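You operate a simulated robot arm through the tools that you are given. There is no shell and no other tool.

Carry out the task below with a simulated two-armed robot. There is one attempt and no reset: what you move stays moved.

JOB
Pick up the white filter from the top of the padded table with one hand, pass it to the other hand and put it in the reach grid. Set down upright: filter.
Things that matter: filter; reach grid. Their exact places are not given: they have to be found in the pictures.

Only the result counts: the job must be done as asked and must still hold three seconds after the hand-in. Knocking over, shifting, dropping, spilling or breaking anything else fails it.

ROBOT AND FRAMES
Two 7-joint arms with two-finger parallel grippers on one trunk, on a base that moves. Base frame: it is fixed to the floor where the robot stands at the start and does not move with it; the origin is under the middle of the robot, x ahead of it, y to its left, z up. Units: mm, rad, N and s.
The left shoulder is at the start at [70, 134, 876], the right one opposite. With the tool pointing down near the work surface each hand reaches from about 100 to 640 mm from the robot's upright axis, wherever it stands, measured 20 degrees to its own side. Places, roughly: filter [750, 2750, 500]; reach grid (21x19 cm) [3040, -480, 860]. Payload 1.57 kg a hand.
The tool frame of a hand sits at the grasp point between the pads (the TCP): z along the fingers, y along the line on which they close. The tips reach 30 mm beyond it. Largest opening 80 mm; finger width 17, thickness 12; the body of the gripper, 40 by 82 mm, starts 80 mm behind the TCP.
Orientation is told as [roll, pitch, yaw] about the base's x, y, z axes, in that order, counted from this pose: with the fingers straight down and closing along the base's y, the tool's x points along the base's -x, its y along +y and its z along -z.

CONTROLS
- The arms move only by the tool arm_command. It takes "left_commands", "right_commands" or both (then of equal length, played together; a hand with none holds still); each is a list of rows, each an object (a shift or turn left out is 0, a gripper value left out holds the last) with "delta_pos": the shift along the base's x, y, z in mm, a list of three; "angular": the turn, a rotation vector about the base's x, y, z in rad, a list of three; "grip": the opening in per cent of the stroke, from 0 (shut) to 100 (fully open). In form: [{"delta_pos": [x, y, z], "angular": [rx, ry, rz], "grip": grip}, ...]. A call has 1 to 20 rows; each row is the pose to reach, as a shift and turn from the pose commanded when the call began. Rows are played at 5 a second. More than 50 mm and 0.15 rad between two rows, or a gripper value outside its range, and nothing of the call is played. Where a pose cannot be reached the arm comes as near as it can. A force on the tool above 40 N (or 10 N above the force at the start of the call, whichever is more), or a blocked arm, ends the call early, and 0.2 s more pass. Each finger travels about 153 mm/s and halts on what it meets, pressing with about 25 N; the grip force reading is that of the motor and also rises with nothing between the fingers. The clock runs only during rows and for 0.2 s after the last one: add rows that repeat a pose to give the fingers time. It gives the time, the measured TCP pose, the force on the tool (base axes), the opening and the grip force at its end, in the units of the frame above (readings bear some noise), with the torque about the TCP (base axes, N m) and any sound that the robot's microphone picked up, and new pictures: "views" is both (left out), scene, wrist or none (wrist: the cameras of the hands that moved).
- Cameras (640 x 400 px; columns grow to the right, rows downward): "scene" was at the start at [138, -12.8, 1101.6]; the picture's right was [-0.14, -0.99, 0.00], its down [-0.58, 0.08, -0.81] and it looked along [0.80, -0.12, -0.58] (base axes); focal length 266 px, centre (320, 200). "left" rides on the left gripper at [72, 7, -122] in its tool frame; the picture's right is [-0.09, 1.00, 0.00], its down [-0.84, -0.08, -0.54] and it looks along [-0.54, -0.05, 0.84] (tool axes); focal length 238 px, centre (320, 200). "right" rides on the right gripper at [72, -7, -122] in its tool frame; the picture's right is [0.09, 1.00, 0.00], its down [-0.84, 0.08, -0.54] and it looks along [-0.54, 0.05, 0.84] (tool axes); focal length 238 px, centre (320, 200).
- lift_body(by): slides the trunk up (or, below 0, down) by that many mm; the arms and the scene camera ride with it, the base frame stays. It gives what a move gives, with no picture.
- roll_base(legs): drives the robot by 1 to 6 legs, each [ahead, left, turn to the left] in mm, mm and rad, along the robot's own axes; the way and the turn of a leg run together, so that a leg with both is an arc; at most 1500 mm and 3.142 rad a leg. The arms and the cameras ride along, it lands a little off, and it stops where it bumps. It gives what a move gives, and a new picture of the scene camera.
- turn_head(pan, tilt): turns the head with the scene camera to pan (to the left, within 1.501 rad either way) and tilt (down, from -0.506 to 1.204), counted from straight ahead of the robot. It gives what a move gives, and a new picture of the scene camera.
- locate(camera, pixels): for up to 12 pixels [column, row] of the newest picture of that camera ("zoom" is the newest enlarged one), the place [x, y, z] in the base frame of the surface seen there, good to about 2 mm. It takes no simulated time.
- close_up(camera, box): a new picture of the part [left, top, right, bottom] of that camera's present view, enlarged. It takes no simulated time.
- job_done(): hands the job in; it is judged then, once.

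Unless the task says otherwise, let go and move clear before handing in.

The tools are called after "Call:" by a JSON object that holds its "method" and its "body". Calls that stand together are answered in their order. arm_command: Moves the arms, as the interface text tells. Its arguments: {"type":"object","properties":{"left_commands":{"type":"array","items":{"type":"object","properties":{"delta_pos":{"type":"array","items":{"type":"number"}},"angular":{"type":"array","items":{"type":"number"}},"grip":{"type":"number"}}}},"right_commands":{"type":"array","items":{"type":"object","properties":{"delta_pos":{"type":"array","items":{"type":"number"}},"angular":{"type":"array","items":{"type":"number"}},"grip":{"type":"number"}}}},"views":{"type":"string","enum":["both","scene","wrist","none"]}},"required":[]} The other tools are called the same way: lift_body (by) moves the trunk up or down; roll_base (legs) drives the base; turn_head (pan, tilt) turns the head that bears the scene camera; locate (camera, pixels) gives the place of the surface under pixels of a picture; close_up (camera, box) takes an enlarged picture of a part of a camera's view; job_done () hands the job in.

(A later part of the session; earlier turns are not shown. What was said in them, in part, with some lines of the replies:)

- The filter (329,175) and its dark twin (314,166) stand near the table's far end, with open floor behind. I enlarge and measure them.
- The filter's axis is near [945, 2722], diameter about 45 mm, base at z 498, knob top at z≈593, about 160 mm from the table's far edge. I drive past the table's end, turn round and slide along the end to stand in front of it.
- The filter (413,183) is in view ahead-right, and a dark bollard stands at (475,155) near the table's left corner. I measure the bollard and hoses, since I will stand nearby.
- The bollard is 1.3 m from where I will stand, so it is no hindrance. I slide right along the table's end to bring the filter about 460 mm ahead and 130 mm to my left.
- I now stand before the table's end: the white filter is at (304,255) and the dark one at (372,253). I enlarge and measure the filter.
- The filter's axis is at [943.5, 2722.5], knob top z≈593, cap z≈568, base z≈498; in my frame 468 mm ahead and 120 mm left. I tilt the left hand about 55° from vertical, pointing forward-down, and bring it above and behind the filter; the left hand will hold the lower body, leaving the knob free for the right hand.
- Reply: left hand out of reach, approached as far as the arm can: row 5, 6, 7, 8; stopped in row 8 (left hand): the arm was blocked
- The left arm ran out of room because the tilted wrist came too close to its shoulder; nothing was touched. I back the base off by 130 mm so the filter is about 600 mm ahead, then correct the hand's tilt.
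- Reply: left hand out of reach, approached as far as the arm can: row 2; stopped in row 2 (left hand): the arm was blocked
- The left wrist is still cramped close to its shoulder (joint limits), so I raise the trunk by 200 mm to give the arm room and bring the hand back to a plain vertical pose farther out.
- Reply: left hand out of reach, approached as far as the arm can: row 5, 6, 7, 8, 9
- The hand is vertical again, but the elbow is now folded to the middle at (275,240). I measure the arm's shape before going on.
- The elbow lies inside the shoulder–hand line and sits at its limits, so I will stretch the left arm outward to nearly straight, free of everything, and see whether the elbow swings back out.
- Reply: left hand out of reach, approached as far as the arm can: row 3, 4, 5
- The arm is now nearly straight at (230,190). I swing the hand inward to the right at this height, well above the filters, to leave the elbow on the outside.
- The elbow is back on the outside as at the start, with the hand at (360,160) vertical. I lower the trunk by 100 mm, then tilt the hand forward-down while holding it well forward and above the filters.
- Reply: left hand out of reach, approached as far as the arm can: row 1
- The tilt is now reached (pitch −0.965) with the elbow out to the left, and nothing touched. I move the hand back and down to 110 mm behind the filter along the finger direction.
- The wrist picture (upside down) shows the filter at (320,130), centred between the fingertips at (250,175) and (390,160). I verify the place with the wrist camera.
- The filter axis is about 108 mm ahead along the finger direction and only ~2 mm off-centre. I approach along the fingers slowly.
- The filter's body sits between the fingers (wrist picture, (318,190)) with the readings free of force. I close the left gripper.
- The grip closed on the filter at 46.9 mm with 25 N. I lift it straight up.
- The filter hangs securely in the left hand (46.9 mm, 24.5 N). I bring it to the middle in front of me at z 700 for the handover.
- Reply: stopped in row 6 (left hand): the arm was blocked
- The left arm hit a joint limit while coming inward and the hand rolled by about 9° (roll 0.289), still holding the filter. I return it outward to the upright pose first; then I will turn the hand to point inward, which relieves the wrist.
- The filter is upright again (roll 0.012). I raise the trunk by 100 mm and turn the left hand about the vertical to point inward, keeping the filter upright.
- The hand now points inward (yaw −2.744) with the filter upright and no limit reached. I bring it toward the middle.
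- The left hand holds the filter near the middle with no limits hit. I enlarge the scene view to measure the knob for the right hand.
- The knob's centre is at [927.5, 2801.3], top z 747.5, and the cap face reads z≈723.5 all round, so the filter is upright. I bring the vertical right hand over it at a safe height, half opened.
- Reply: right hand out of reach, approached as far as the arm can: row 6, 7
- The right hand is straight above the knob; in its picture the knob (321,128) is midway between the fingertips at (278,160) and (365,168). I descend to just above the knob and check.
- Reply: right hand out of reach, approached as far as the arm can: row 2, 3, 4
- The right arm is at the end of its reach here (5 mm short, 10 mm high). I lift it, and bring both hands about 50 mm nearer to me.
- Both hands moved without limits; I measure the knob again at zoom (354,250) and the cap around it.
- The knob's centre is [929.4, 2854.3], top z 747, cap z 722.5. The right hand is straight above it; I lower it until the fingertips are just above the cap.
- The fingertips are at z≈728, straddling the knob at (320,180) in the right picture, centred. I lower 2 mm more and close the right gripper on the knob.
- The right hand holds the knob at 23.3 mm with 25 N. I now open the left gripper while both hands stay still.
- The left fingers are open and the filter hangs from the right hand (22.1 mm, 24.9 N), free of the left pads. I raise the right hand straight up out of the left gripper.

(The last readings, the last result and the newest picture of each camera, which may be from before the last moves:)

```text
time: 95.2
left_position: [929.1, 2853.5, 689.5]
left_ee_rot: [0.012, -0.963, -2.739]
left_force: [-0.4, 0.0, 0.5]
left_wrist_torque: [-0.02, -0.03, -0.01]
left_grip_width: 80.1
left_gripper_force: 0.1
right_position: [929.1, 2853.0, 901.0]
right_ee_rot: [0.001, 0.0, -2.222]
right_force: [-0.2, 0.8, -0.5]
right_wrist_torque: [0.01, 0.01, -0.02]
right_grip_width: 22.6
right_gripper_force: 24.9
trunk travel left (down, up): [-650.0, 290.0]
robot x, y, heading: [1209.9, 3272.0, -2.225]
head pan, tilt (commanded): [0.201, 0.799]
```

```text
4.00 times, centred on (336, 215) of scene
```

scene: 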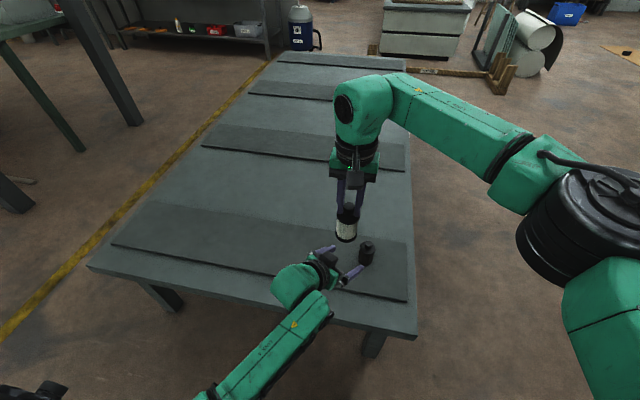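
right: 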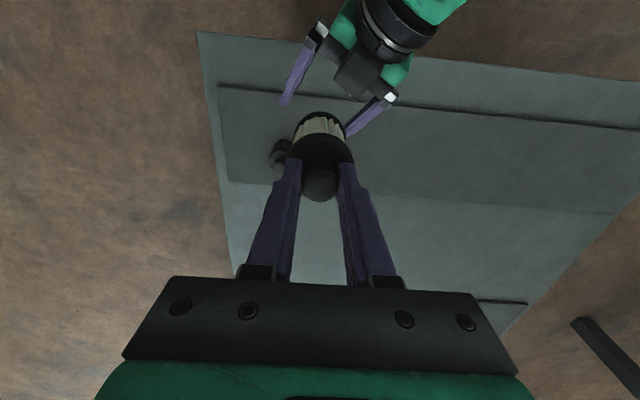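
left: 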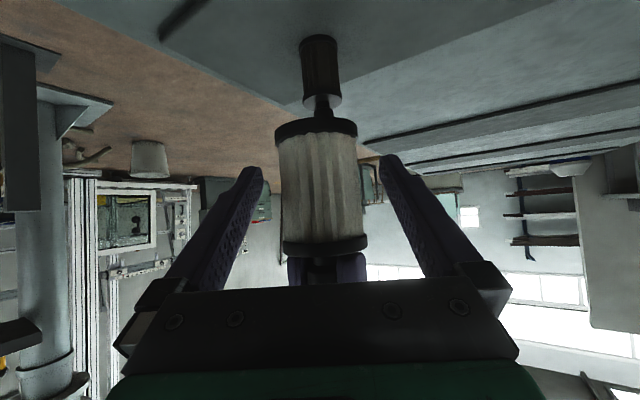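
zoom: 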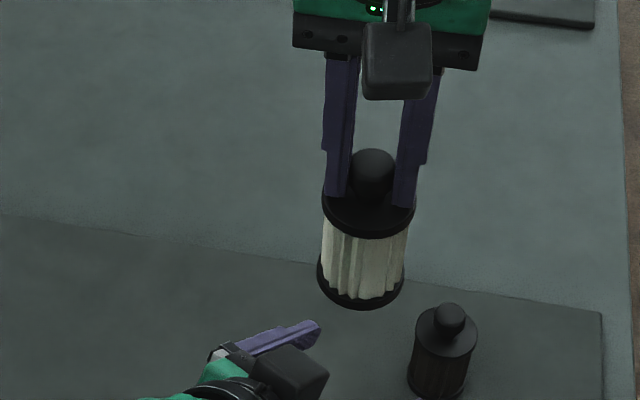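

The filter hangs upright and free in the right hand at z≈800–890. I now withdraw the left hand to the left by its old path and turn it back.

Call:
{"method": "arm_command", "body": {"left_commands": [{"delta_pos": [6, -29, 0]}, {"delta_pos": [12, -58, 0]}, {"delta_pos": [18, -87, 0]}, {"delta_pos": [24, -116, 0]}, {"delta_pos": [28.9, -141.7, 0]}, {"delta_pos": [36, -148, 15], "angular": [0, 0, 0.1]}, {"delta_pos": [44, -154, 30], "angular": [0, 0, 0.2]}, {"delta_pos": [52, -160, 45], "angular": [0, 0, 0.3]}, {"delta_pos": [60, -166, 60], "angular": [0, 0, 0.4]}, {"delta_pos": [68, -172, 75], "angular": [0, 0, 0.5]}, {"delta_pos": [68, -172, 75], "angular": [0, 0, 0.5]}], "views": "scene"}}

```text
time: 97.6
left_position: [998.1, 2682.4, 765.5]
left_ee_rot: [0.011, -0.965, -2.239]
left_force: [-1.0, -0.5, -0.1]
left_wrist_torque: [0.02, 0.02, 0.01]
left_grip_width: 79.8
left_gripper_force: 0.0
right_position: [928.2, 2853.3, 901.0]
right_ee_rot: [-0.001, 0.0, -2.224]
right_force: [-0.2, -0.8, -0.2]
right_wrist_torque: [0.02, 0.01, -0.01]
right_grip_width: 22.4
right_gripper_force: 25.1
trunk travel left (down, up): [-650.0, 290.0]
robot x, y, heading: [1205.5, 3267.9, -2.224]
head pan, tilt (commanded): [0.201, 0.799]
```

scene: 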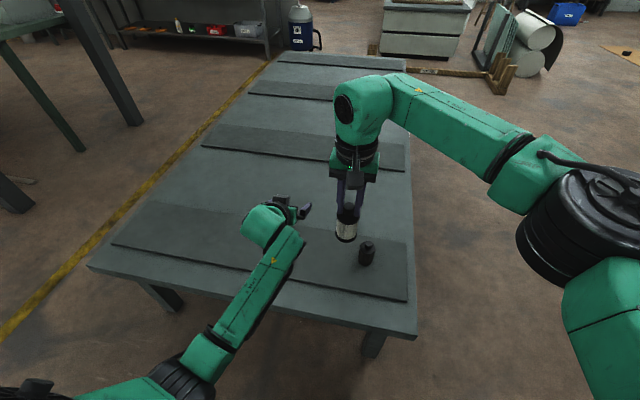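

The left hand is clear. I turn it back to vertical while drawing it back to the left.

Call:
{"method": "arm_command", "body": {"left_commands": [{"delta_pos": [10, 4, 8], "angular": [0.1076, -0.085, 0]}, {"delta_pos": [20, 8, 16], "angular": [0.2153, -0.17, 0]}, {"delta_pos": [30, 13, 24], "angular": [0.323, -0.255, 0]}, {"delta_pos": [41, 18, 32], "angular": [0.4306, -0.34, 0]}, {"delta_pos": [52, 23, 40], "angular": [0.538, -0.425, 0]}, {"delta_pos": [64, 29, 50], "angular": [0.646, -0.51, 0]}, {"delta_pos": [77, 35, 60], "angular": [0.7535, -0.595, 0]}, {"delta_pos": [77, 35, 60], "angular": [0.7535, -0.595, 0]}], "views": "scene"}}

```text
time: 99.4
left_position: [1073.9, 2718.5, 824.7]
left_ee_rot: [0.016, -0.002, -2.239]
left_force: [0.4, -0.2, -0.4]
left_wrist_torque: [-0.02, -0.01, -0.01]
left_grip_width: 80.1
left_gripper_force: 0.2
right_position: [928.5, 2854.9, 900.9]
right_ee_rot: [0.0, 0.0, -2.223]
right_force: [0.4, 0.4, -1.3]
right_wrist_torque: [-0.03, -0.02, 0.01]
right_grip_width: 22.4
right_gripper_force: 24.9
trunk travel left (down, up): [-650.0, 290.0]
robot x, y, heading: [1208.1, 3269.0, -2.218]
head pan, tilt (commanded): [0.201, 0.799]
```

scene: 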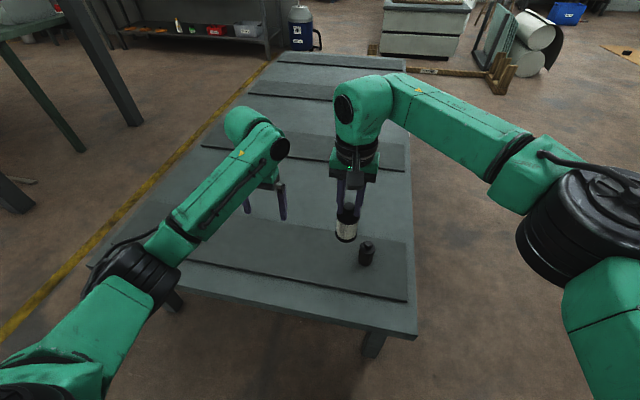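

Both hands are in plain vertical poses. I bring the right hand with the filter to its own side and raise both hands for travelling.

Call:
{"method": "arm_command", "body": {"left_commands": [{"delta_pos": [10, 7, 25]}, {"delta_pos": [20, 15, 50]}, {"delta_pos": [30, 22, 80]}, {"delta_pos": [39, 29, 110]}, {"delta_pos": [48, 37, 140]}, {"delta_pos": [58, 44, 170]}, {"delta_pos": [58, 44, 170]}], "right_commands": [{"delta_pos": [-17, 27, 10], "grip": 0}, {"delta_pos": [-34, 55, 20], "grip": 0}, {"delta_pos": [-50, 82, 30], "grip": 0}, {"delta_pos": [-67, 110, 40], "grip": 0}, {"delta_pos": [-84, 137, 50], "grip": 0}, {"delta_pos": [-100.5, 164.9, 60], "grip": 0}, {"delta_pos": [-100.5, 164.9, 60], "grip": 0}]}}

Call:
{"method": "turn_head", "body": {"pan": 1.2, "tilt": 0.5}}

```text
time: 101.0
left_position: [1132.0, 2759.4, 995.5]
left_ee_rot: [0.011, -0.002, -2.241]
left_force: [0.8, -0.3, 0.2]
left_wrist_torque: [0.05, 0.02, 0.0]
left_grip_width: 79.7
left_gripper_force: 0.0
right_position: [829.5, 3017.8, 960.5]
right_ee_rot: [-0.002, 0.0, -2.224]
right_force: [0.1, -0.3, -1.4]
right_wrist_torque: [0.04, -0.02, 0.01]
right_grip_width: 22.5
right_gripper_force: 25.1
trunk travel left (down, up): [-650.0, 290.0]
robot x, y, heading: [1211.0, 3271.6, -2.216]
head pan, tilt (commanded): [0.201, 0.799]
```

scene: 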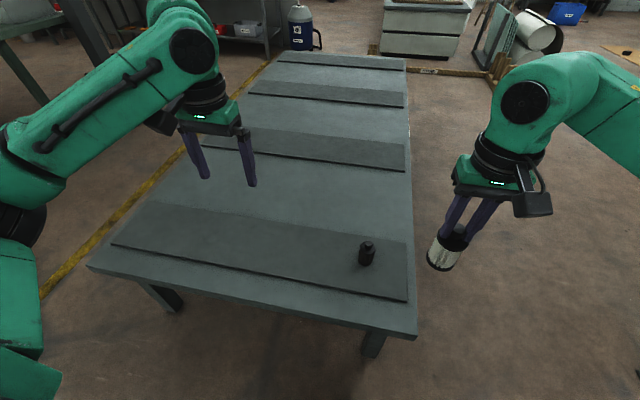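
right: 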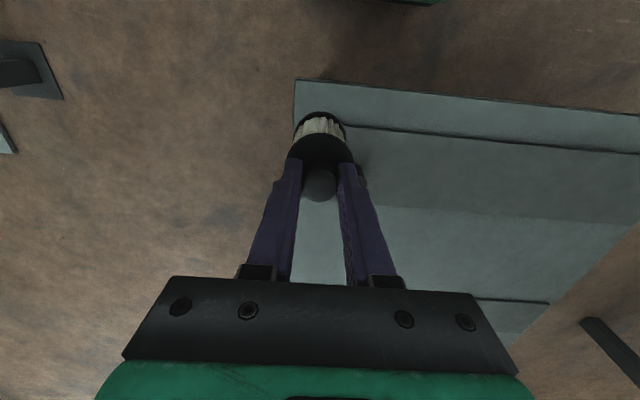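
left: 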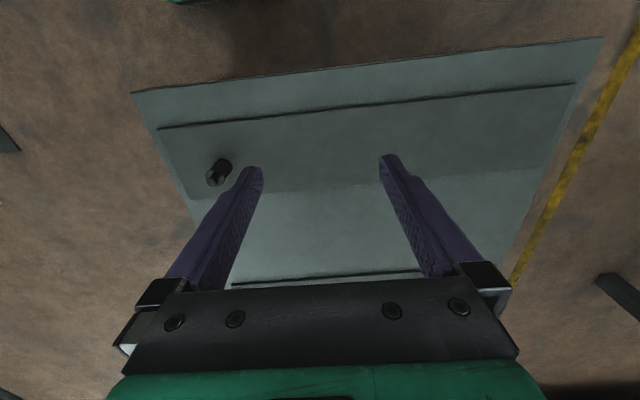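

```text
time: 102.3
left_position: [1132.0, 2760.8, 995.0]
left_ee_rot: [0.012, -0.003, -2.239]
left_force: [0.5, -0.3, 0.4]
left_wrist_torque: [0.01, 0.01, -0.02]
left_grip_width: 80.1
left_gripper_force: 0.0
right_position: [829.3, 3018.7, 961.3]
right_ee_rot: [-0.003, -0.001, -2.223]
right_force: [0.2, -0.3, -1.1]
right_wrist_torque: [0.0, 0.02, 0.0]
right_grip_width: 22.4
right_gripper_force: 25.2
trunk travel left (down, up): [-650.0, 290.0]
robot x, y, heading: [1206.2, 3268.5, -2.223]
head pan, tilt (commanded): [1.201, 0.499]
```

scene: 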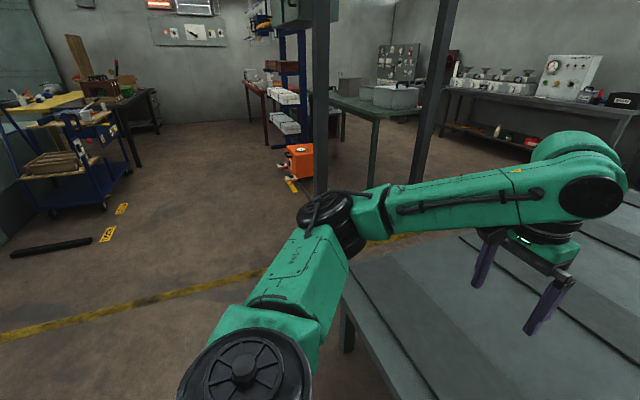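

The filter is held by the right hand (22.4 mm, 25 N), seen at (445,250) before the head turned. I check the left elbow's extent, then slide left along the table's end back to the corridor.

Call:
{"method": "locate", "body": {"camera": "scene", "pixels": [[325, 205], [305, 215], [245, 350], [320, 180], [430, 180], [255, 275], [105, 235], [345, 345]]}}

Call:
{"method": "roll_base", "body": {"legs": [[0, 1440, 0]]}}

```text
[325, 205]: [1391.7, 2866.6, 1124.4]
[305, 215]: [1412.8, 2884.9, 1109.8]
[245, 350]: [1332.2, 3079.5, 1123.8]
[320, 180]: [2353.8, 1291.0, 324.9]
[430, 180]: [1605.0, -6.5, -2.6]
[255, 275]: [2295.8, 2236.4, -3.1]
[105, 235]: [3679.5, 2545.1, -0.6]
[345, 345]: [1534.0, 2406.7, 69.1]
```

```text
time: 109.5
left_position: [2264.0, 1875.1, 994.0]
left_ee_rot: [0.008, -0.004, -2.254]
left_force: [0.3, 0.3, -0.3]
left_wrist_torque: [0.0, 0.0, 0.03]
left_grip_width: 79.9
left_gripper_force: 0.0
right_position: [1964.7, 2137.6, 961.3]
right_ee_rot: [0.0, 0.001, -2.24]
right_force: [-0.4, 0.7, -1.0]
right_wrist_torque: [-0.02, 0.01, -0.01]
right_grip_width: 22.4
right_gripper_force: 25.1
trunk travel left (down, up): [-650.0, 290.0]
robot x, y, heading: [2348.6, 2383.0, -2.239]
head pan, tilt (commanded): [1.201, 0.499]
```

scene: 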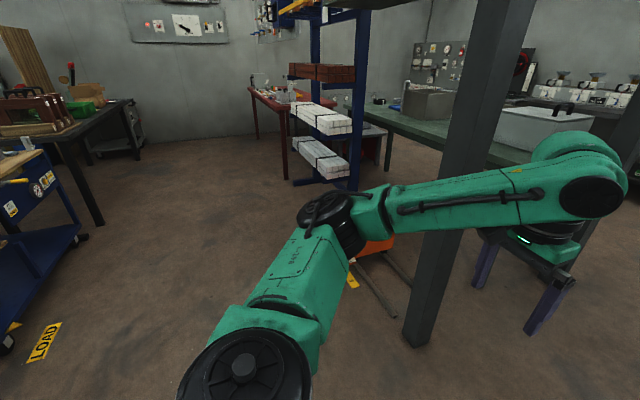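

The left elbow reaches about 400 mm to the side, so the post at (450,200) will be passed with about 200 mm to spare. I drive forward through the corridor.

Call:
{"method": "turn_head", "body": {"pan": 0.3, "tilt": 0.5}}

Call:
{"method": "roll_base", "body": {"legs": [[1450, 0, 0.02]]}}

```text
time: 110.7
left_position: [2263.8, 1874.4, 996.0]
left_ee_rot: [0.009, -0.004, -2.254]
left_force: [-0.2, -0.2, -1.2]
left_wrist_torque: [-0.03, 0.01, -0.03]
left_grip_width: 80.1
left_gripper_force: 0.0
right_position: [1964.8, 2137.5, 960.8]
right_ee_rot: [-0.001, 0.0, -2.238]
right_force: [-0.1, -1.0, 0.6]
right_wrist_torque: [-0.04, -0.02, 0.01]
right_grip_width: 22.6
right_gripper_force: 24.8
trunk travel left (down, up): [-650.0, 290.0]
robot x, y, heading: [2347.6, 2384.7, -2.237]
head pan, tilt (commanded): [0.3, 0.499]
```

scene: 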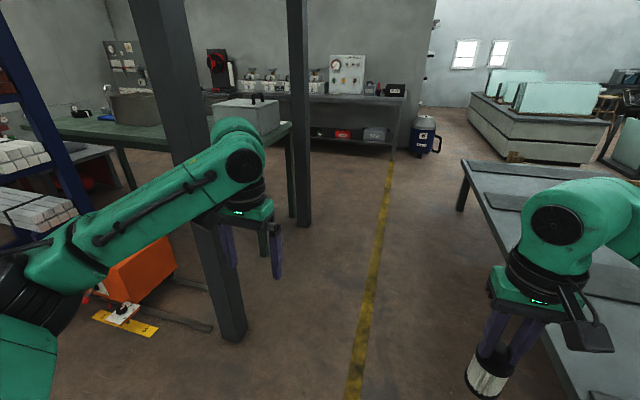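

```text
time: 117.9
left_position: [1382.6, 724.4, 995.3]
left_ee_rot: [0.01, -0.003, -2.236]
left_force: [-0.1, 0.2, -0.2]
left_wrist_torque: [0.03, 0.01, 0.04]
left_grip_width: 80.0
left_gripper_force: 0.0
right_position: [1079.8, 982.5, 961.7]
right_ee_rot: [0.0, 0.0, -2.219]
right_force: [0.3, -0.2, -0.7]
right_wrist_torque: [-0.03, -0.01, -0.02]
right_grip_width: 22.4
right_gripper_force: 25.1
trunk travel left (down, up): [-650.0, 290.0]
robot x, y, heading: [1457.8, 1236.0, -2.221]
head pan, tilt (commanded): [0.3, 0.499]
```

scene: 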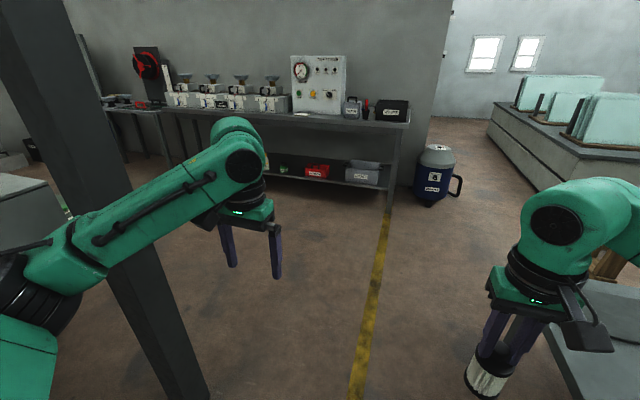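

I have passed the second post; the first post is at (110,220) to my left, and the other bench is ahead at (280,120). I measure that bench's front edge to plan the turning place.

Call:
{"method": "locate", "body": {"camera": "scene", "pixels": [[391, 205], [405, 125], [260, 115], [170, 105], [210, 390], [360, 180], [280, 170], [430, 195], [200, 175], [130, 160]]}}

```text
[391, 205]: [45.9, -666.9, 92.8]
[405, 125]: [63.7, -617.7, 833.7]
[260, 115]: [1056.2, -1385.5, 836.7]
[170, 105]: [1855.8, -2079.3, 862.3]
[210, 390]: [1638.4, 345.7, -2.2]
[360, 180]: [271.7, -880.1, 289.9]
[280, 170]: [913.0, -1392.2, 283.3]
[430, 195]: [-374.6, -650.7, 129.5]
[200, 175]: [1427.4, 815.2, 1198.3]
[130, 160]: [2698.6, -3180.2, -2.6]
```

The free lane between the two benches is about 1.6 m wide. I drive on past the first post into the open and turn round to face the green bench squarely.

Call:
{"method": "roll_base", "body": {"legs": [[1000, 0, 0], [190, 60, 0]]}}

Call:
{"method": "roll_base", "body": {"legs": [[0, 0, 3.133]]}}

```text
time: 124.3
left_position: [707.0, -259.5, 994.3]
left_ee_rot: [0.01, -0.005, -2.237]
left_force: [0.3, 0.3, 0.3]
left_wrist_torque: [0.01, -0.01, 0.02]
left_grip_width: 79.9
left_gripper_force: 0.0
right_position: [404.5, -3.6, 961.5]
right_ee_rot: [0.0, 0.001, -2.221]
right_force: [0.0, -0.8, -0.5]
right_wrist_torque: [0.02, -0.02, -0.04]
right_grip_width: 22.5
right_gripper_force: 25.0
trunk travel left (down, up): [-650.0, 290.0]
robot x, y, heading: [782.9, 250.2, -2.222]
head pan, tilt (commanded): [0.3, 0.499]
```

scene: 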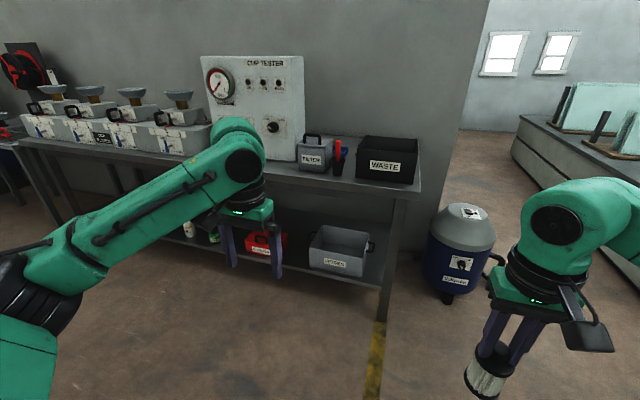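

```text
time: 132.0
left_position: [859.8, 758.4, 994.7]
left_ee_rot: [0.01, -0.003, 0.898]
left_force: [-0.7, -1.2, 0.1]
left_wrist_torque: [0.03, 0.0, 0.01]
left_grip_width: 79.9
left_gripper_force: 0.0
right_position: [1162.6, 499.3, 961.4]
right_ee_rot: [-0.001, 0.0, 0.916]
right_force: [-0.1, -0.1, -1.5]
right_wrist_torque: [0.04, 0.0, 0.03]
right_grip_width: 22.4
right_gripper_force: 25.3
trunk travel left (down, up): [-650.0, 290.0]
robot x, y, heading: [782.2, 249.6, 0.915]
head pan, tilt (commanded): [0.3, 0.499]
```

scene: 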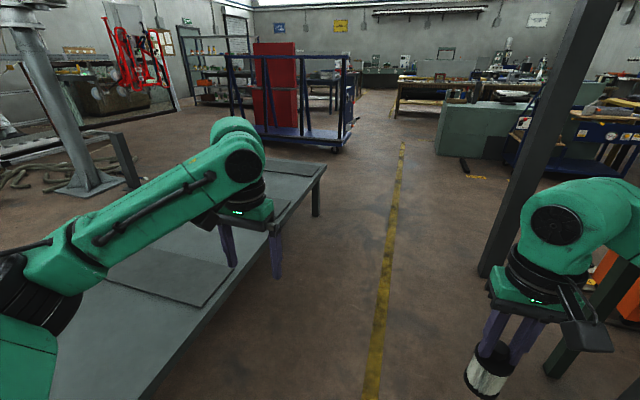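

I now face the green bench direction, about 740 mm left of its corner and 500 mm before its front line. I look to the right along the lane before sliding.

Call:
{"method": "turn_head", "body": {"pan": -1.4, "tilt": 0.5}}

```text
time: 133.8
left_position: [859.7, 758.0, 994.9]
left_ee_rot: [0.012, -0.005, 0.899]
left_force: [0.7, 0.0, -0.8]
left_wrist_torque: [0.0, -0.01, 0.01]
left_grip_width: 79.9
left_gripper_force: 0.1
right_position: [1163.3, 498.4, 962.1]
right_ee_rot: [0.0, 0.0, 0.916]
right_force: [-0.1, 0.8, -1.0]
right_wrist_torque: [-0.01, -0.01, 0.01]
right_grip_width: 22.3
right_gripper_force: 25.6
trunk travel left (down, up): [-650.0, 290.0]
robot x, y, heading: [782.4, 249.6, 0.912]
head pan, tilt (commanded): [-1.4, 0.499]
```

scene: 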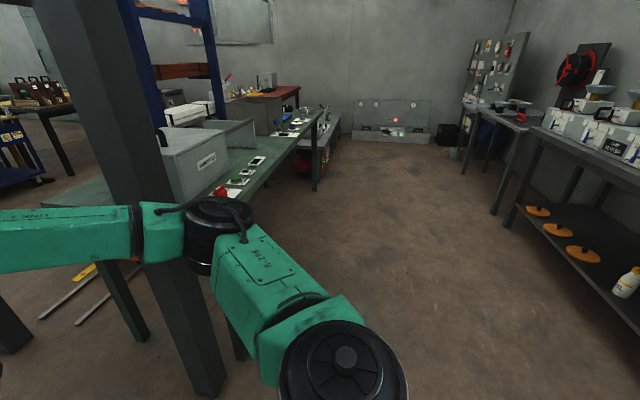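

The lane is clear to the far wall. I back off 150 mm and slide right along the bench.

Call:
{"method": "roll_base", "body": {"legs": [[-150, 0, 0], [0, -1000, 0], [0, -1000, 0]]}}

Call:
{"method": "lift_body", "body": {"by": 150}}

Call:
{"method": "turn_head", "body": {"pan": -0.15, "tilt": 0.55}}

```text
time: 144.7
left_position: [2354.6, -580.6, 994.7]
left_ee_rot: [0.011, -0.004, 0.899]
left_force: [0.1, 0.0, 0.7]
left_wrist_torque: [0.02, -0.02, 0.01]
left_grip_width: 80.1
left_gripper_force: 0.1
right_position: [2656.1, -838.1, 961.1]
right_ee_rot: [0.001, -0.001, 0.915]
right_force: [0.0, -0.3, -1.3]
right_wrist_torque: [0.01, -0.01, 0.01]
right_grip_width: 22.3
right_gripper_force: 25.0
trunk travel left (down, up): [-650.0, 290.0]
robot x, y, heading: [2275.6, -1088.8, 0.913]
head pan, tilt (commanded): [-1.4, 0.499]
```

scene: 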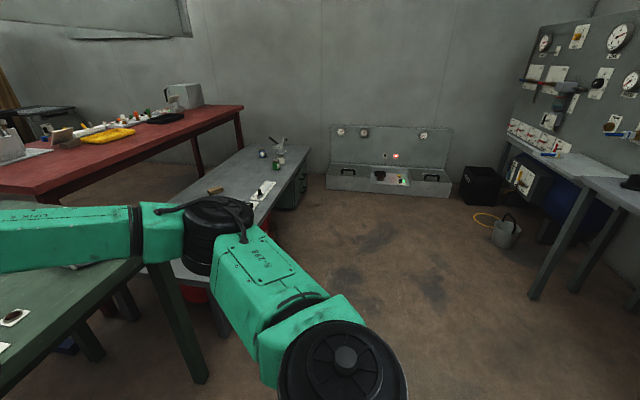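

```text
time: 146.5
left_position: [2353.7, -580.8, 1145.9]
left_ee_rot: [0.009, -0.001, 0.9]
left_force: [-0.2, -0.1, 0.5]
left_wrist_torque: [-0.03, 0.0, -0.03]
left_grip_width: 79.8
left_gripper_force: 0.1
right_position: [2657.2, -838.3, 1112.0]
right_ee_rot: [-0.001, 0.0, 0.916]
right_force: [0.2, 0.1, -1.4]
right_wrist_torque: [-0.02, 0.01, 0.0]
right_grip_width: 22.7
right_gripper_force: 24.7
trunk travel left (down, up): [-800.0, 140.0]
robot x, y, heading: [2278.2, -1088.3, 0.912]
head pan, tilt (commanded): [-1.4, 0.499]
```

```text
time: 147.9
left_position: [2355.1, -580.4, 1145.4]
left_ee_rot: [0.008, -0.004, 0.901]
left_force: [0.9, 0.5, -0.5]
left_wrist_torque: [-0.02, 0.01, 0.02]
left_grip_width: 80.3
left_gripper_force: 0.0
right_position: [2656.9, -838.6, 1111.5]
right_ee_rot: [0.0, 0.001, 0.916]
right_force: [-0.3, 0.3, -0.2]
right_wrist_torque: [0.04, -0.01, 0.01]
right_grip_width: 22.4
right_gripper_force: 24.8
trunk travel left (down, up): [-800.0, 140.0]
robot x, y, heading: [2276.5, -1089.2, 0.913]
head pan, tilt (commanded): [-0.15, 0.55]
```

scene: 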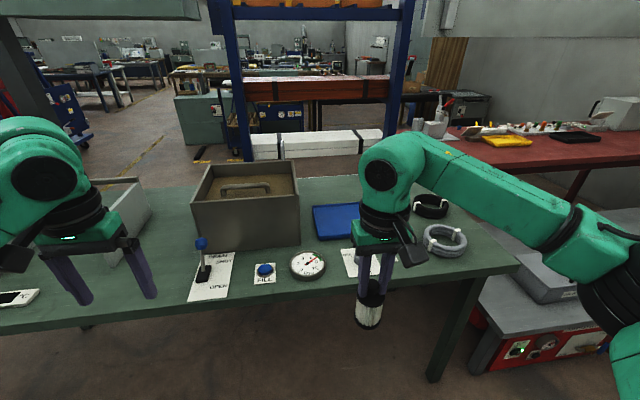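

I stand squarely before the bench; the blue grid is at (335,222), partly hidden by the right hand. I enlarge this part and measure.

Call:
{"method": "close_up", "body": {"camera": "scene", "box": [256, 165, 480, 305]}}

Call:
{"method": "locate", "body": {"camera": "scene", "pixels": [[318, 240], [313, 207], [358, 203], [300, 245], [295, 170], [305, 265], [350, 262], [440, 240], [430, 205], [180, 300], [420, 285], [335, 222]]}}

```text
2.86 times, centred on (368, 235) of scene
```

zoom: 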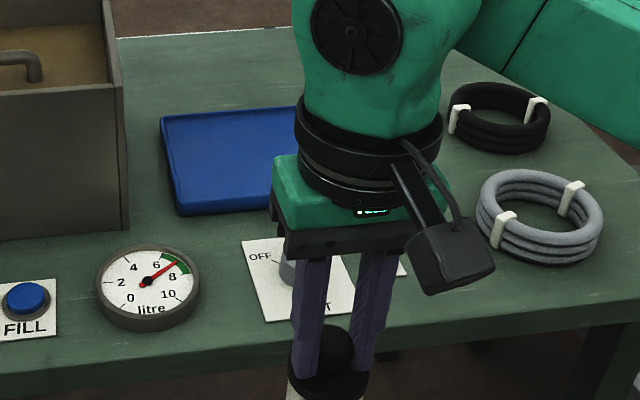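

```text
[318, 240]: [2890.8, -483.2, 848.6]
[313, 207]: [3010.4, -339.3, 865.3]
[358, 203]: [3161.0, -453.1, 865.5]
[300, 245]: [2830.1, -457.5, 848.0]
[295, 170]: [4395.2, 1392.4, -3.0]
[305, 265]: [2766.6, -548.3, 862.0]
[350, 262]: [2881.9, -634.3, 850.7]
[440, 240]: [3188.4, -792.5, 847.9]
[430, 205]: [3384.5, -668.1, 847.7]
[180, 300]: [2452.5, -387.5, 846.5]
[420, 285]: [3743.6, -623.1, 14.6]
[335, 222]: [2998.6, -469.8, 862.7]
```

The blue tray lies at z≈863 with a low rim; I move the right hand a little to the right so that I can see all of it.

Call:
{"method": "arm_command", "body": {"right_commands": [{"delta_pos": [32, -24, 0], "grip": 0}, {"delta_pos": [64, -49, 0], "grip": 0}, {"delta_pos": [95, -73, 0], "grip": 0}, {"delta_pos": [127, -98, 0], "grip": 0}, {"delta_pos": [127, -98, 0], "grip": 0}], "views": "scene"}}

Call:
{"method": "close_up", "body": {"camera": "scene", "box": [272, 175, 432, 275]}}

```text
time: 149.1
left_position: [2354.3, -579.6, 1146.1]
left_ee_rot: [0.01, -0.004, 0.901]
left_force: [-0.5, -0.6, 0.0]
left_wrist_torque: [-0.03, -0.01, -0.01]
left_grip_width: 79.8
left_gripper_force: 0.0
right_position: [2783.3, -937.4, 1109.9]
right_ee_rot: [0.0, 0.002, 0.916]
right_force: [0.0, 1.2, -0.7]
right_wrist_torque: [-0.02, 0.03, -0.01]
right_grip_width: 22.2
right_gripper_force: 24.9
trunk travel left (down, up): [-800.0, 140.0]
robot x, y, heading: [2278.3, -1089.5, 0.921]
head pan, tilt (commanded): [-0.15, 0.55]
```

scene: 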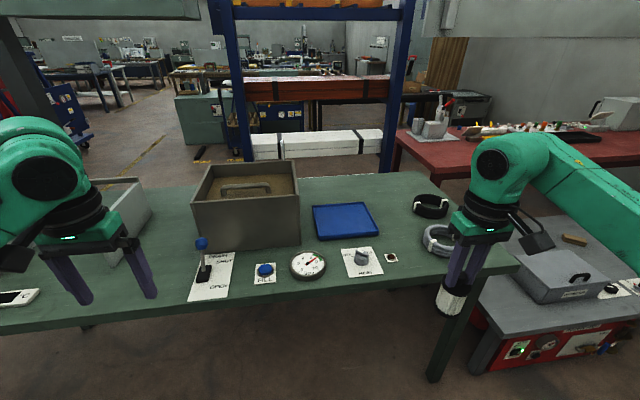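

```text
4.00 times, centred on (352, 225) of scene
```

zoom: 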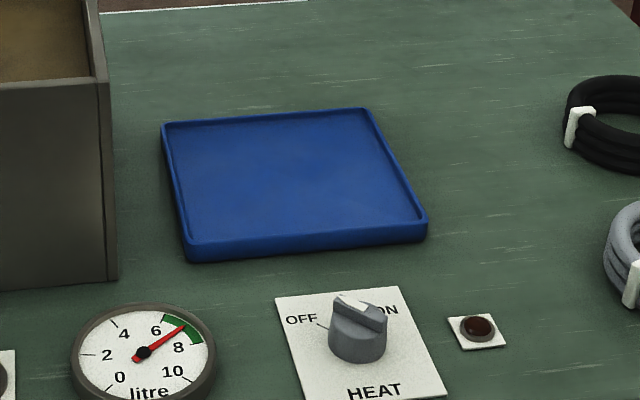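

The grid is the whole blue tray, empty, with a low rim. I measure its floor, rim and the things in front of it.

Call:
{"method": "locate", "body": {"camera": "zoom", "pixels": [[295, 180], [250, 150], [350, 200], [220, 220], [390, 210], [175, 130], [355, 117], [188, 250], [420, 232], [355, 305], [360, 335], [110, 60]]}}

```text
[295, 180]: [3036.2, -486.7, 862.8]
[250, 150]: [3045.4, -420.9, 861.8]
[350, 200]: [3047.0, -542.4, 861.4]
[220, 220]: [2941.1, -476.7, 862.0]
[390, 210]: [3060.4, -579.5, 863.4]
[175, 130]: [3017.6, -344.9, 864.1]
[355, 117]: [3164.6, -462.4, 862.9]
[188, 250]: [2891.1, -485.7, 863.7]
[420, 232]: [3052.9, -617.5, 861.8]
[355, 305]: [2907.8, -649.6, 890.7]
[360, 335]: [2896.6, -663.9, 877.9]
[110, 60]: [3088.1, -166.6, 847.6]
```

The tray's floor is at z≈862, centre about [3031, −478], with the HEAT knob (z≤891) in front of it. With the filter's bottom at z≈1008 all is clear, so I drive 355 mm forward to the bench.

Call:
{"method": "roll_base", "body": {"legs": [[355, 0, 0]]}}

```text
time: 151.4
left_position: [2568.6, -298.0, 1146.2]
left_ee_rot: [0.011, -0.006, 0.905]
left_force: [0.4, -1.2, -0.8]
left_wrist_torque: [-0.02, 0.0, -0.01]
left_grip_width: 80.0
left_gripper_force: 0.0
right_position: [2998.5, -653.5, 1110.7]
right_ee_rot: [0.001, -0.001, 0.918]
right_force: [-0.5, 0.7, -0.7]
right_wrist_torque: [0.0, 0.02, -0.02]
right_grip_width: 22.4
right_gripper_force: 24.7
trunk travel left (down, up): [-800.0, 140.0]
robot x, y, heading: [2492.3, -806.1, 0.918]
head pan, tilt (commanded): [-0.15, 0.55]
```

scene: 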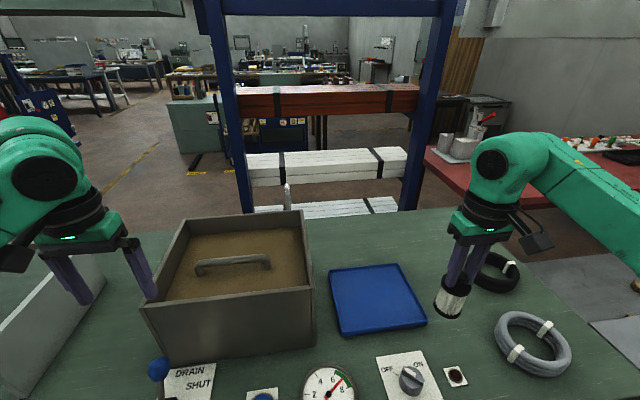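

The grid is now fully visible at (375,300), with the filter hanging at (452,300). I measure both closely.

Call:
{"method": "close_up", "body": {"camera": "scene", "box": [304, 240, 480, 350]}}

Call:
{"method": "locate", "body": {"camera": "scene", "pixels": [[332, 268], [400, 264], [341, 334], [425, 322], [372, 298], [372, 310], [360, 285], [395, 300], [410, 375], [345, 330]]}}

```text
3.64 times, centred on (392, 295) of scene
```

zoom: 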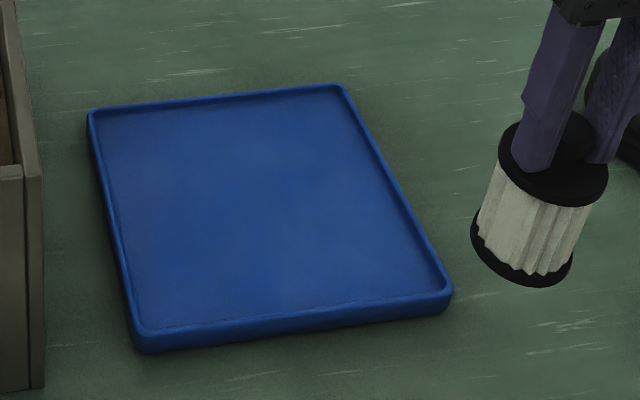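

```text
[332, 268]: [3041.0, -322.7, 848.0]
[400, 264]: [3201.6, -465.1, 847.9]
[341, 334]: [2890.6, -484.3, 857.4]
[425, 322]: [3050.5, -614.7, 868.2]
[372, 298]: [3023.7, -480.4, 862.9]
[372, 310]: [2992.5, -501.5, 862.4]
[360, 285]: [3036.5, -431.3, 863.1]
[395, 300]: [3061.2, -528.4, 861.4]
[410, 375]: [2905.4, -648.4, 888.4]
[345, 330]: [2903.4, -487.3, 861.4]
```

The target spot [3022, −490] is on the tray floor near its centre, well inside the rim. I bring the right hand above it at height.

Call:
{"method": "arm_command", "body": {"right_commands": [{"delta_pos": [5, 33, 0], "grip": 0}, {"delta_pos": [10, 66, 0], "grip": 0}, {"delta_pos": [14, 99, 0], "grip": 0}, {"delta_pos": [19, 132, 0], "grip": 0}, {"delta_pos": [23.5, 163.5, 0], "grip": 0}, {"delta_pos": [23.5, 163.5, -40], "grip": 0}, {"delta_pos": [23.5, 163.5, -75], "grip": 0}, {"delta_pos": [23.5, 163.5, -75], "grip": 0}]}}

Call:
{"method": "close_up", "body": {"camera": "scene", "box": [304, 220, 464, 320]}}

```text
time: 153.2
left_position: [2567.5, -297.3, 1144.9]
left_ee_rot: [0.01, -0.003, 0.905]
left_force: [0.1, -0.3, 0.5]
left_wrist_torque: [0.01, -0.01, -0.02]
left_grip_width: 79.8
left_gripper_force: 0.0
right_position: [3022.4, -488.3, 1034.3]
right_ee_rot: [0.001, 0.0, 0.917]
right_force: [-0.8, 0.6, -1.1]
right_wrist_torque: [-0.01, -0.03, 0.03]
right_grip_width: 22.3
right_gripper_force: 25.2
trunk travel left (down, up): [-800.0, 140.0]
robot x, y, heading: [2493.3, -807.9, 0.923]
head pan, tilt (commanded): [-0.15, 0.55]
```

scene: 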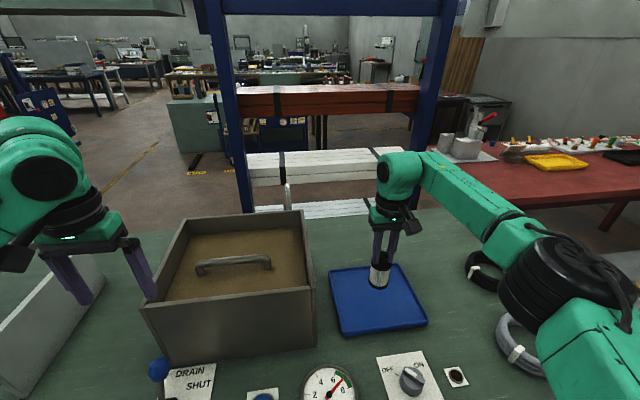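
right: 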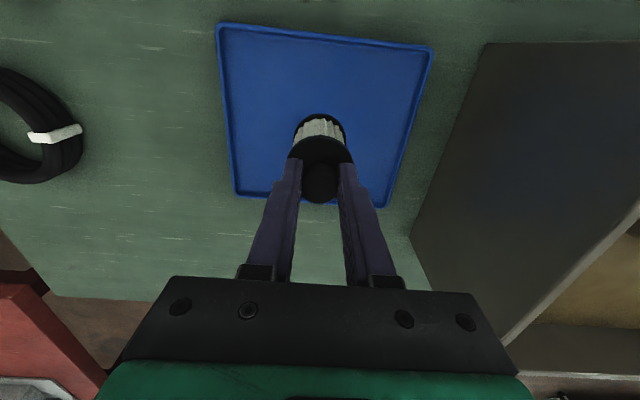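

```text
4.00 times, centred on (384, 270) of scene
```

zoom: 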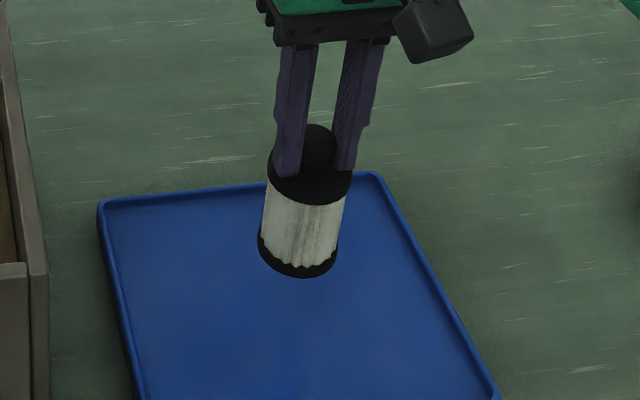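

The filter is above the tray in both views. I check its uprightness and bottom height in the enlarged picture.

Call:
{"method": "locate", "body": {"camera": "zoom", "pixels": [[310, 192], [280, 180], [345, 180], [305, 200], [300, 272], [305, 225], [270, 210], [340, 215], [265, 250], [335, 258], [300, 282]]}}

```text
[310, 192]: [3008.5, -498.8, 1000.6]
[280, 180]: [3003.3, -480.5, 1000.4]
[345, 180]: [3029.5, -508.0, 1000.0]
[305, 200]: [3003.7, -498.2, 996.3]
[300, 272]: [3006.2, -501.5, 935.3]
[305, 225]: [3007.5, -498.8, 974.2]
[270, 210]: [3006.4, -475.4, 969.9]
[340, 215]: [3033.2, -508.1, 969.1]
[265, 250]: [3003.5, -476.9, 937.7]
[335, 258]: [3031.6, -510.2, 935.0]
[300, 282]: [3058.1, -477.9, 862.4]
```

The cap reads z≈1000.3 at three points, so the filter is level, with its bottom at z≈930. I lower it to about 12 mm above the tray floor.

Call:
{"method": "arm_command", "body": {"right_commands": [{"delta_pos": [0, 0, -18], "grip": 0}, {"delta_pos": [0, 0, -36], "grip": 0}, {"delta_pos": [0, 0, -50], "grip": 0}, {"delta_pos": [0, 0, -56], "grip": 0}, {"delta_pos": [0, 0, -56], "grip": 0}]}}

Call:
{"method": "close_up", "body": {"camera": "scene", "box": [320, 240, 448, 320]}}

```text
time: 154.4
left_position: [2569.5, -297.2, 1144.6]
left_ee_rot: [0.01, -0.004, 0.905]
left_force: [1.0, 0.4, -0.6]
left_wrist_torque: [-0.01, 0.01, 0.01]
left_grip_width: 80.0
left_gripper_force: 0.1
right_position: [3023.5, -490.4, 977.9]
right_ee_rot: [0.0, 0.0, 0.92]
right_force: [-0.9, 0.2, -1.5]
right_wrist_torque: [-0.01, -0.01, 0.01]
right_grip_width: 22.5
right_gripper_force: 24.8
trunk travel left (down, up): [-800.0, 140.0]
robot x, y, heading: [2497.7, -807.8, 0.921]
head pan, tilt (commanded): [-0.15, 0.55]
```

scene: 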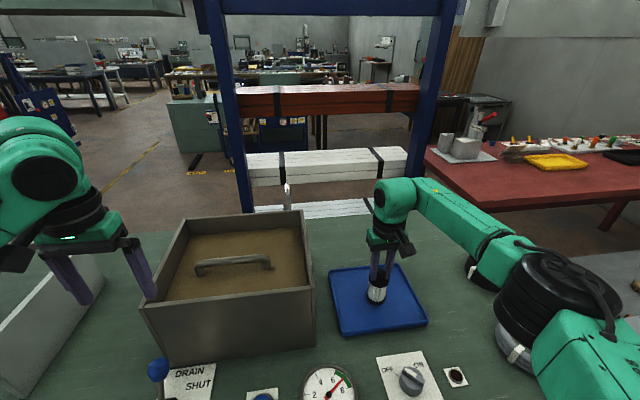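
right: 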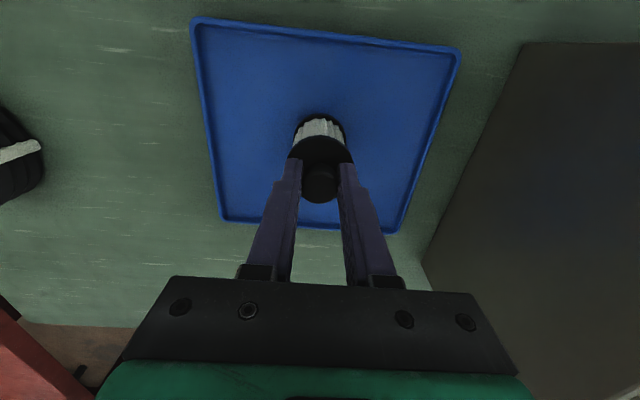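

```text
5.00 times, centred on (384, 280) of scene
```

zoom: 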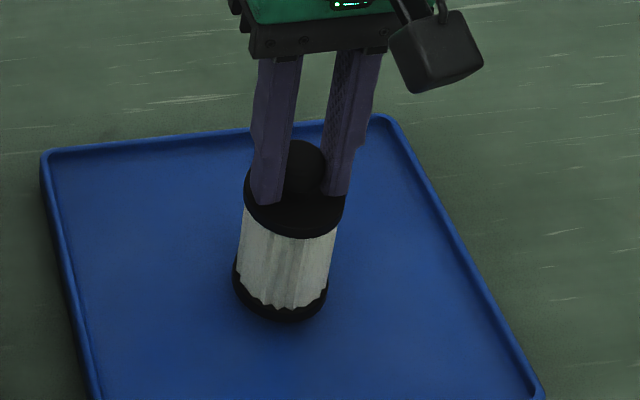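

Call:
{"method": "locate", "body": {"camera": "zoom", "pixels": [[285, 314], [285, 335], [290, 225], [240, 285], [322, 305], [250, 200], [340, 205], [285, 270]]}}

```text
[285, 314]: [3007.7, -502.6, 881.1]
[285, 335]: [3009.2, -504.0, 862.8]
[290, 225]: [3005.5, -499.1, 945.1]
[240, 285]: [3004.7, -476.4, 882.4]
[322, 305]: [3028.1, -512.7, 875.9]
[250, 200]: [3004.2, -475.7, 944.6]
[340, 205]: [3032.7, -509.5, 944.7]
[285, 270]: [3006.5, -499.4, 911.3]
```

The cap is level at z≈944.8, so the bottom is about 12 mm above the tray floor (862.5). I lower by 11 mm in small steps and watch the force.

Call:
{"method": "arm_command", "body": {"right_commands": [{"delta_pos": [0, 0, -4], "grip": 0}, {"delta_pos": [0, 0, -7], "grip": 0}, {"delta_pos": [0, 0, -9], "grip": 0}, {"delta_pos": [0, 0, -11], "grip": 0}, {"delta_pos": [0, 0, -11], "grip": 0}], "views": "none"}}

```text
time: 155.6
left_position: [2568.2, -297.1, 1145.2]
left_ee_rot: [0.011, -0.004, 0.904]
left_force: [0.1, 0.2, -0.1]
left_wrist_torque: [0.01, 0.02, -0.03]
left_grip_width: 80.0
left_gripper_force: 0.1
right_position: [3022.3, -492.0, 969.2]
right_ee_rot: [0.0, -0.001, 0.921]
right_force: [0.5, 0.1, -1.0]
right_wrist_torque: [-0.01, -0.01, 0.02]
right_grip_width: 22.4
right_gripper_force: 25.3
trunk travel left (down, up): [-800.0, 140.0]
robot x, y, heading: [2494.1, -804.7, 0.923]
head pan, tilt (commanded): [-0.15, 0.55]
```

No contact yet (force −1.0 N, the filter's weight). I go down in 1 mm steps.

Call:
{"method": "arm_command", "body": {"right_commands": [{"delta_pos": [0, 0, -1], "grip": 0}, {"delta_pos": [0, 0, -1], "grip": 0}], "views": "none"}}

Call:
{"method": "arm_command", "body": {"right_commands": [{"delta_pos": [0, 0, -1], "grip": 0}, {"delta_pos": [0, 0, -1], "grip": 0}], "views": "none"}}

```text
time: 156.2
left_position: [2568.7, -296.7, 1145.1]
left_ee_rot: [0.01, -0.004, 0.905]
left_force: [-0.4, 0.4, -0.3]
left_wrist_torque: [-0.01, -0.02, 0.01]
left_grip_width: 79.9
left_gripper_force: 0.1
right_position: [3022.5, -490.4, 966.5]
right_ee_rot: [-0.002, -0.002, 0.92]
right_force: [0.1, 0.0, -1.6]
right_wrist_torque: [-0.01, -0.01, -0.01]
right_grip_width: 22.4
right_gripper_force: 24.8
trunk travel left (down, up): [-800.0, 140.0]
robot x, y, heading: [2492.5, -808.6, 0.922]
head pan, tilt (commanded): [-0.15, 0.55]
```

```text
time: 156.8
left_position: [2568.3, -298.0, 1146.9]
left_ee_rot: [0.011, -0.004, 0.904]
left_force: [-0.7, -0.2, -0.5]
left_wrist_torque: [0.0, -0.05, -0.02]
left_grip_width: 80.1
left_gripper_force: 0.1
right_position: [3022.9, -489.6, 966.1]
right_ee_rot: [0.0, 0.001, 0.918]
right_force: [0.7, 0.3, 0.1]
right_wrist_torque: [0.0, 0.01, 0.03]
right_grip_width: 22.2
right_gripper_force: 24.9
trunk travel left (down, up): [-800.0, 140.0]
robot x, y, heading: [2493.8, -804.6, 0.926]
head pan, tilt (commanded): [-0.15, 0.55]
```

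The force rose to about 0, maybe first contact. I lower another millimetre at a time.

Call:
{"method": "arm_command", "body": {"right_commands": [{"delta_pos": [0, 0, -1], "grip": 0}, {"delta_pos": [0, 0, -1], "grip": 0}], "views": "none"}}

Call:
{"method": "close_up", "body": {"camera": "scene", "box": [336, 250, 432, 310]}}

```text
time: 157.4
left_position: [2568.4, -297.8, 1146.5]
left_ee_rot: [0.01, -0.006, 0.905]
left_force: [-0.7, -0.3, 0.5]
left_wrist_torque: [-0.02, 0.01, -0.01]
left_grip_width: 79.8
left_gripper_force: 0.1
right_position: [3022.4, -490.1, 966.1]
right_ee_rot: [0.0, -0.001, 0.919]
right_force: [1.7, 0.6, 7.3]
right_wrist_torque: [-0.04, -0.08, 0.02]
right_grip_width: 22.6
right_gripper_force: 24.7
trunk travel left (down, up): [-800.0, 140.0]
robot x, y, heading: [2492.3, -807.7, 0.916]
head pan, tilt (commanded): [-0.15, 0.55]
```

```text
6.67 times, centred on (384, 280) of scene
```

zoom: 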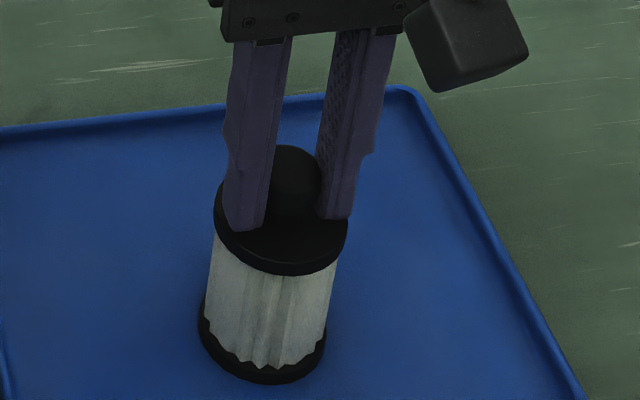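

The filter now stands on the tray floor (force +7.3 N) and looks upright. I open the right gripper gently.

Call:
{"method": "arm_command", "body": {"right_commands": [{"grip": 32}, {"grip": 40}, {"grip": 50}, {"grip": 65}, {"grip": 65}]}}

Call:
{"method": "close_up", "body": {"camera": "scene", "box": [336, 250, 432, 310]}}

```text
time: 158.6
left_position: [2570.1, -296.5, 1144.7]
left_ee_rot: [0.01, -0.005, 0.905]
left_force: [1.1, 1.0, 0.6]
left_wrist_torque: [0.01, -0.01, 0.01]
left_grip_width: 79.9
left_gripper_force: 0.0
right_position: [3022.5, -489.6, 964.8]
right_ee_rot: [0.001, 0.001, 0.92]
right_force: [0.1, -0.1, 0.6]
right_wrist_torque: [-0.01, 0.01, 0.0]
right_grip_width: 51.9
right_gripper_force: 0.0
trunk travel left (down, up): [-800.0, 140.0]
robot x, y, heading: [2490.9, -807.8, 0.92]
head pan, tilt (commanded): [-0.15, 0.55]
```

scene: 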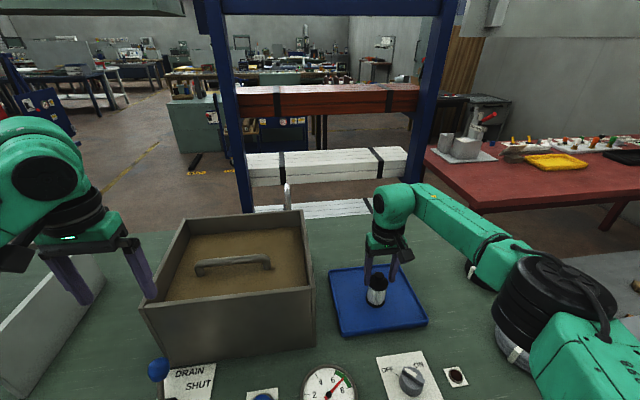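
right: 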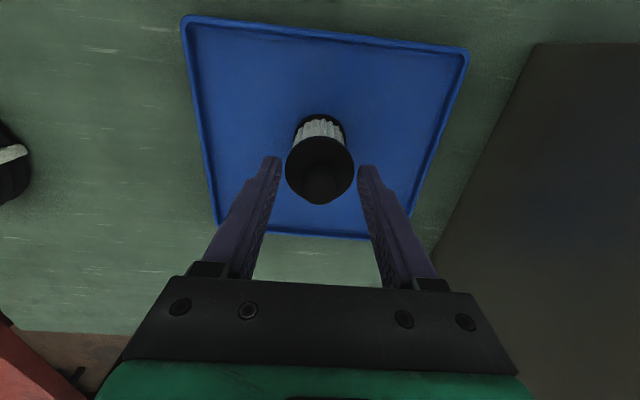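

```text
6.67 times, centred on (384, 280) of scene
```

zoom: 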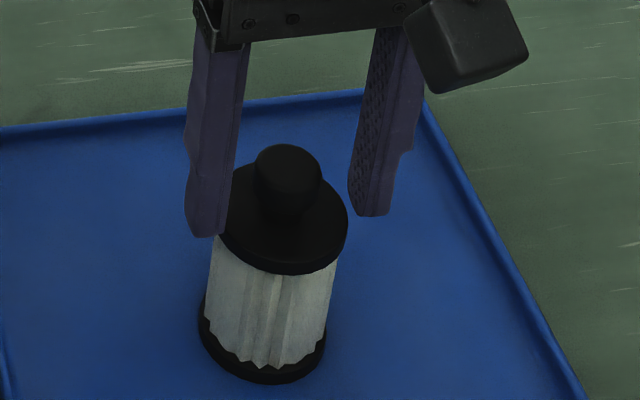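

The fingers are clear of the knob and the filter stands by itself on the tray. I raise the right hand straight up and then draw it back toward me.

Call:
{"method": "arm_command", "body": {"right_commands": [{"delta_pos": [0, 0, 10], "grip": 65}, {"delta_pos": [0, 0, 30], "grip": 65}, {"delta_pos": [0, 0, 60], "grip": 65}, {"delta_pos": [0, 0, 100], "grip": 65}, {"delta_pos": [0, 0, 140], "grip": 65}, {"delta_pos": [5, -35, 150], "grip": 65}, {"delta_pos": [10, -70, 150], "grip": 65}, {"delta_pos": [10, -110, 150], "grip": 65}, {"delta_pos": [10, -150, 150], "grip": 65}, {"delta_pos": [10, -150, 150], "grip": 65}]}}

Call:
{"method": "close_up", "body": {"camera": "scene", "box": [304, 240, 464, 340]}}

```text
time: 160.8
left_position: [2569.0, -296.8, 1144.8]
left_ee_rot: [0.01, -0.004, 0.905]
left_force: [-0.5, -0.3, -0.3]
left_wrist_torque: [0.02, 0.01, -0.02]
left_grip_width: 80.1
left_gripper_force: 0.1
right_position: [3032.9, -640.0, 1114.8]
right_ee_rot: [0.0, -0.001, 0.919]
right_force: [-0.1, 0.1, -0.7]
right_wrist_torque: [-0.01, -0.01, 0.0]
right_grip_width: 52.2
right_gripper_force: 0.1
trunk travel left (down, up): [-800.0, 140.0]
robot x, y, heading: [2495.7, -810.8, 0.918]
head pan, tilt (commanded): [-0.15, 0.55]
```

scene: 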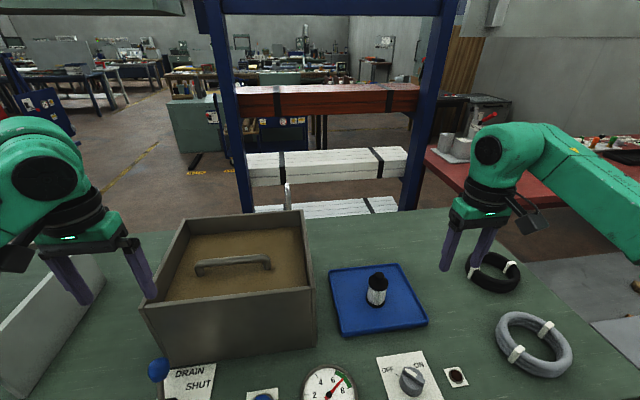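
right: 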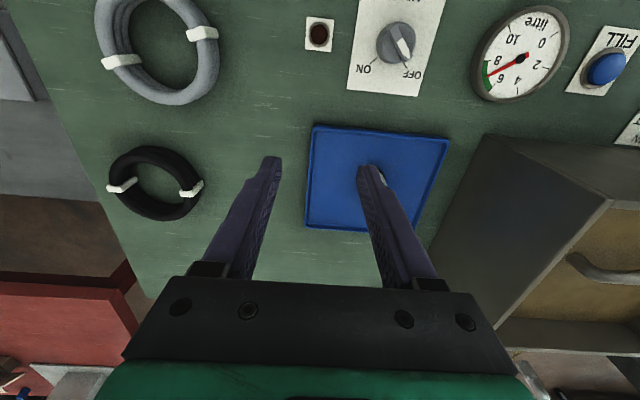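

```text
4.00 times, centred on (384, 290) of scene
```

zoom: 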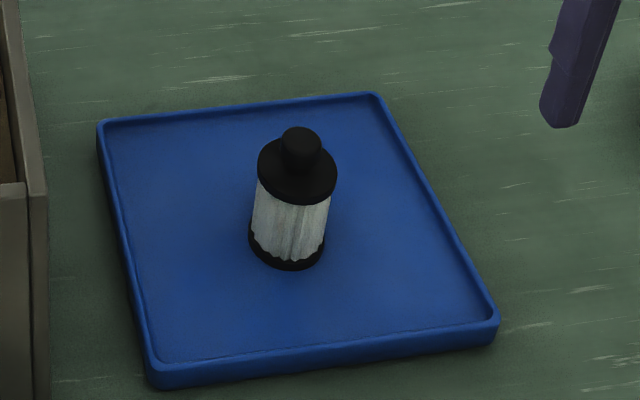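

The filter stands alone in the middle of the tray at zoom (292,200), both hands clear. I verify that it is upright and at rest.

Call:
{"method": "locate", "body": {"camera": "zoom", "pixels": [[300, 132], [300, 150], [268, 165], [328, 170], [295, 195], [290, 225], [288, 262], [270, 290]]}}

```text
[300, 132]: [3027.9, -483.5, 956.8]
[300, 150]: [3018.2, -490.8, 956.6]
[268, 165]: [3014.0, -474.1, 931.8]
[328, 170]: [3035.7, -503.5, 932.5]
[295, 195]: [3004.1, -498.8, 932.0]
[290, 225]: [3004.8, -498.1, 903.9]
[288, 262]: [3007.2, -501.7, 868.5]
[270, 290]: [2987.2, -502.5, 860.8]
```

The cap reads z≈932 all round and the knob top 956.7, so the filter stands level on the tray floor, with both hands open and clear. I hand the job in.

Call:
{"method": "job_done", "body": {}}

```text
The job is handed in.
```

The white filter is standing upright near the middle of the blue tray I took to be the reach grid, and the job is handed in. No verdict came back with the hand-in.

- **Pick-up:** The left hand gripped the filter by its body and lifted it off the padded table.
- **Handover:** The right hand took it by the knob, and the left hand then let go.
- **Placing:** The right hand lowered it until the force reading showed contact with the tray, then opened and drew back.

After release, the filter's cap read level at z≈932, and the base sits on the tray floor at about z 862. Both hands were clear before the hand-in.

I saw no sign that anything else was knocked or shifted. The tray is the only thing of the right size at the stated place.
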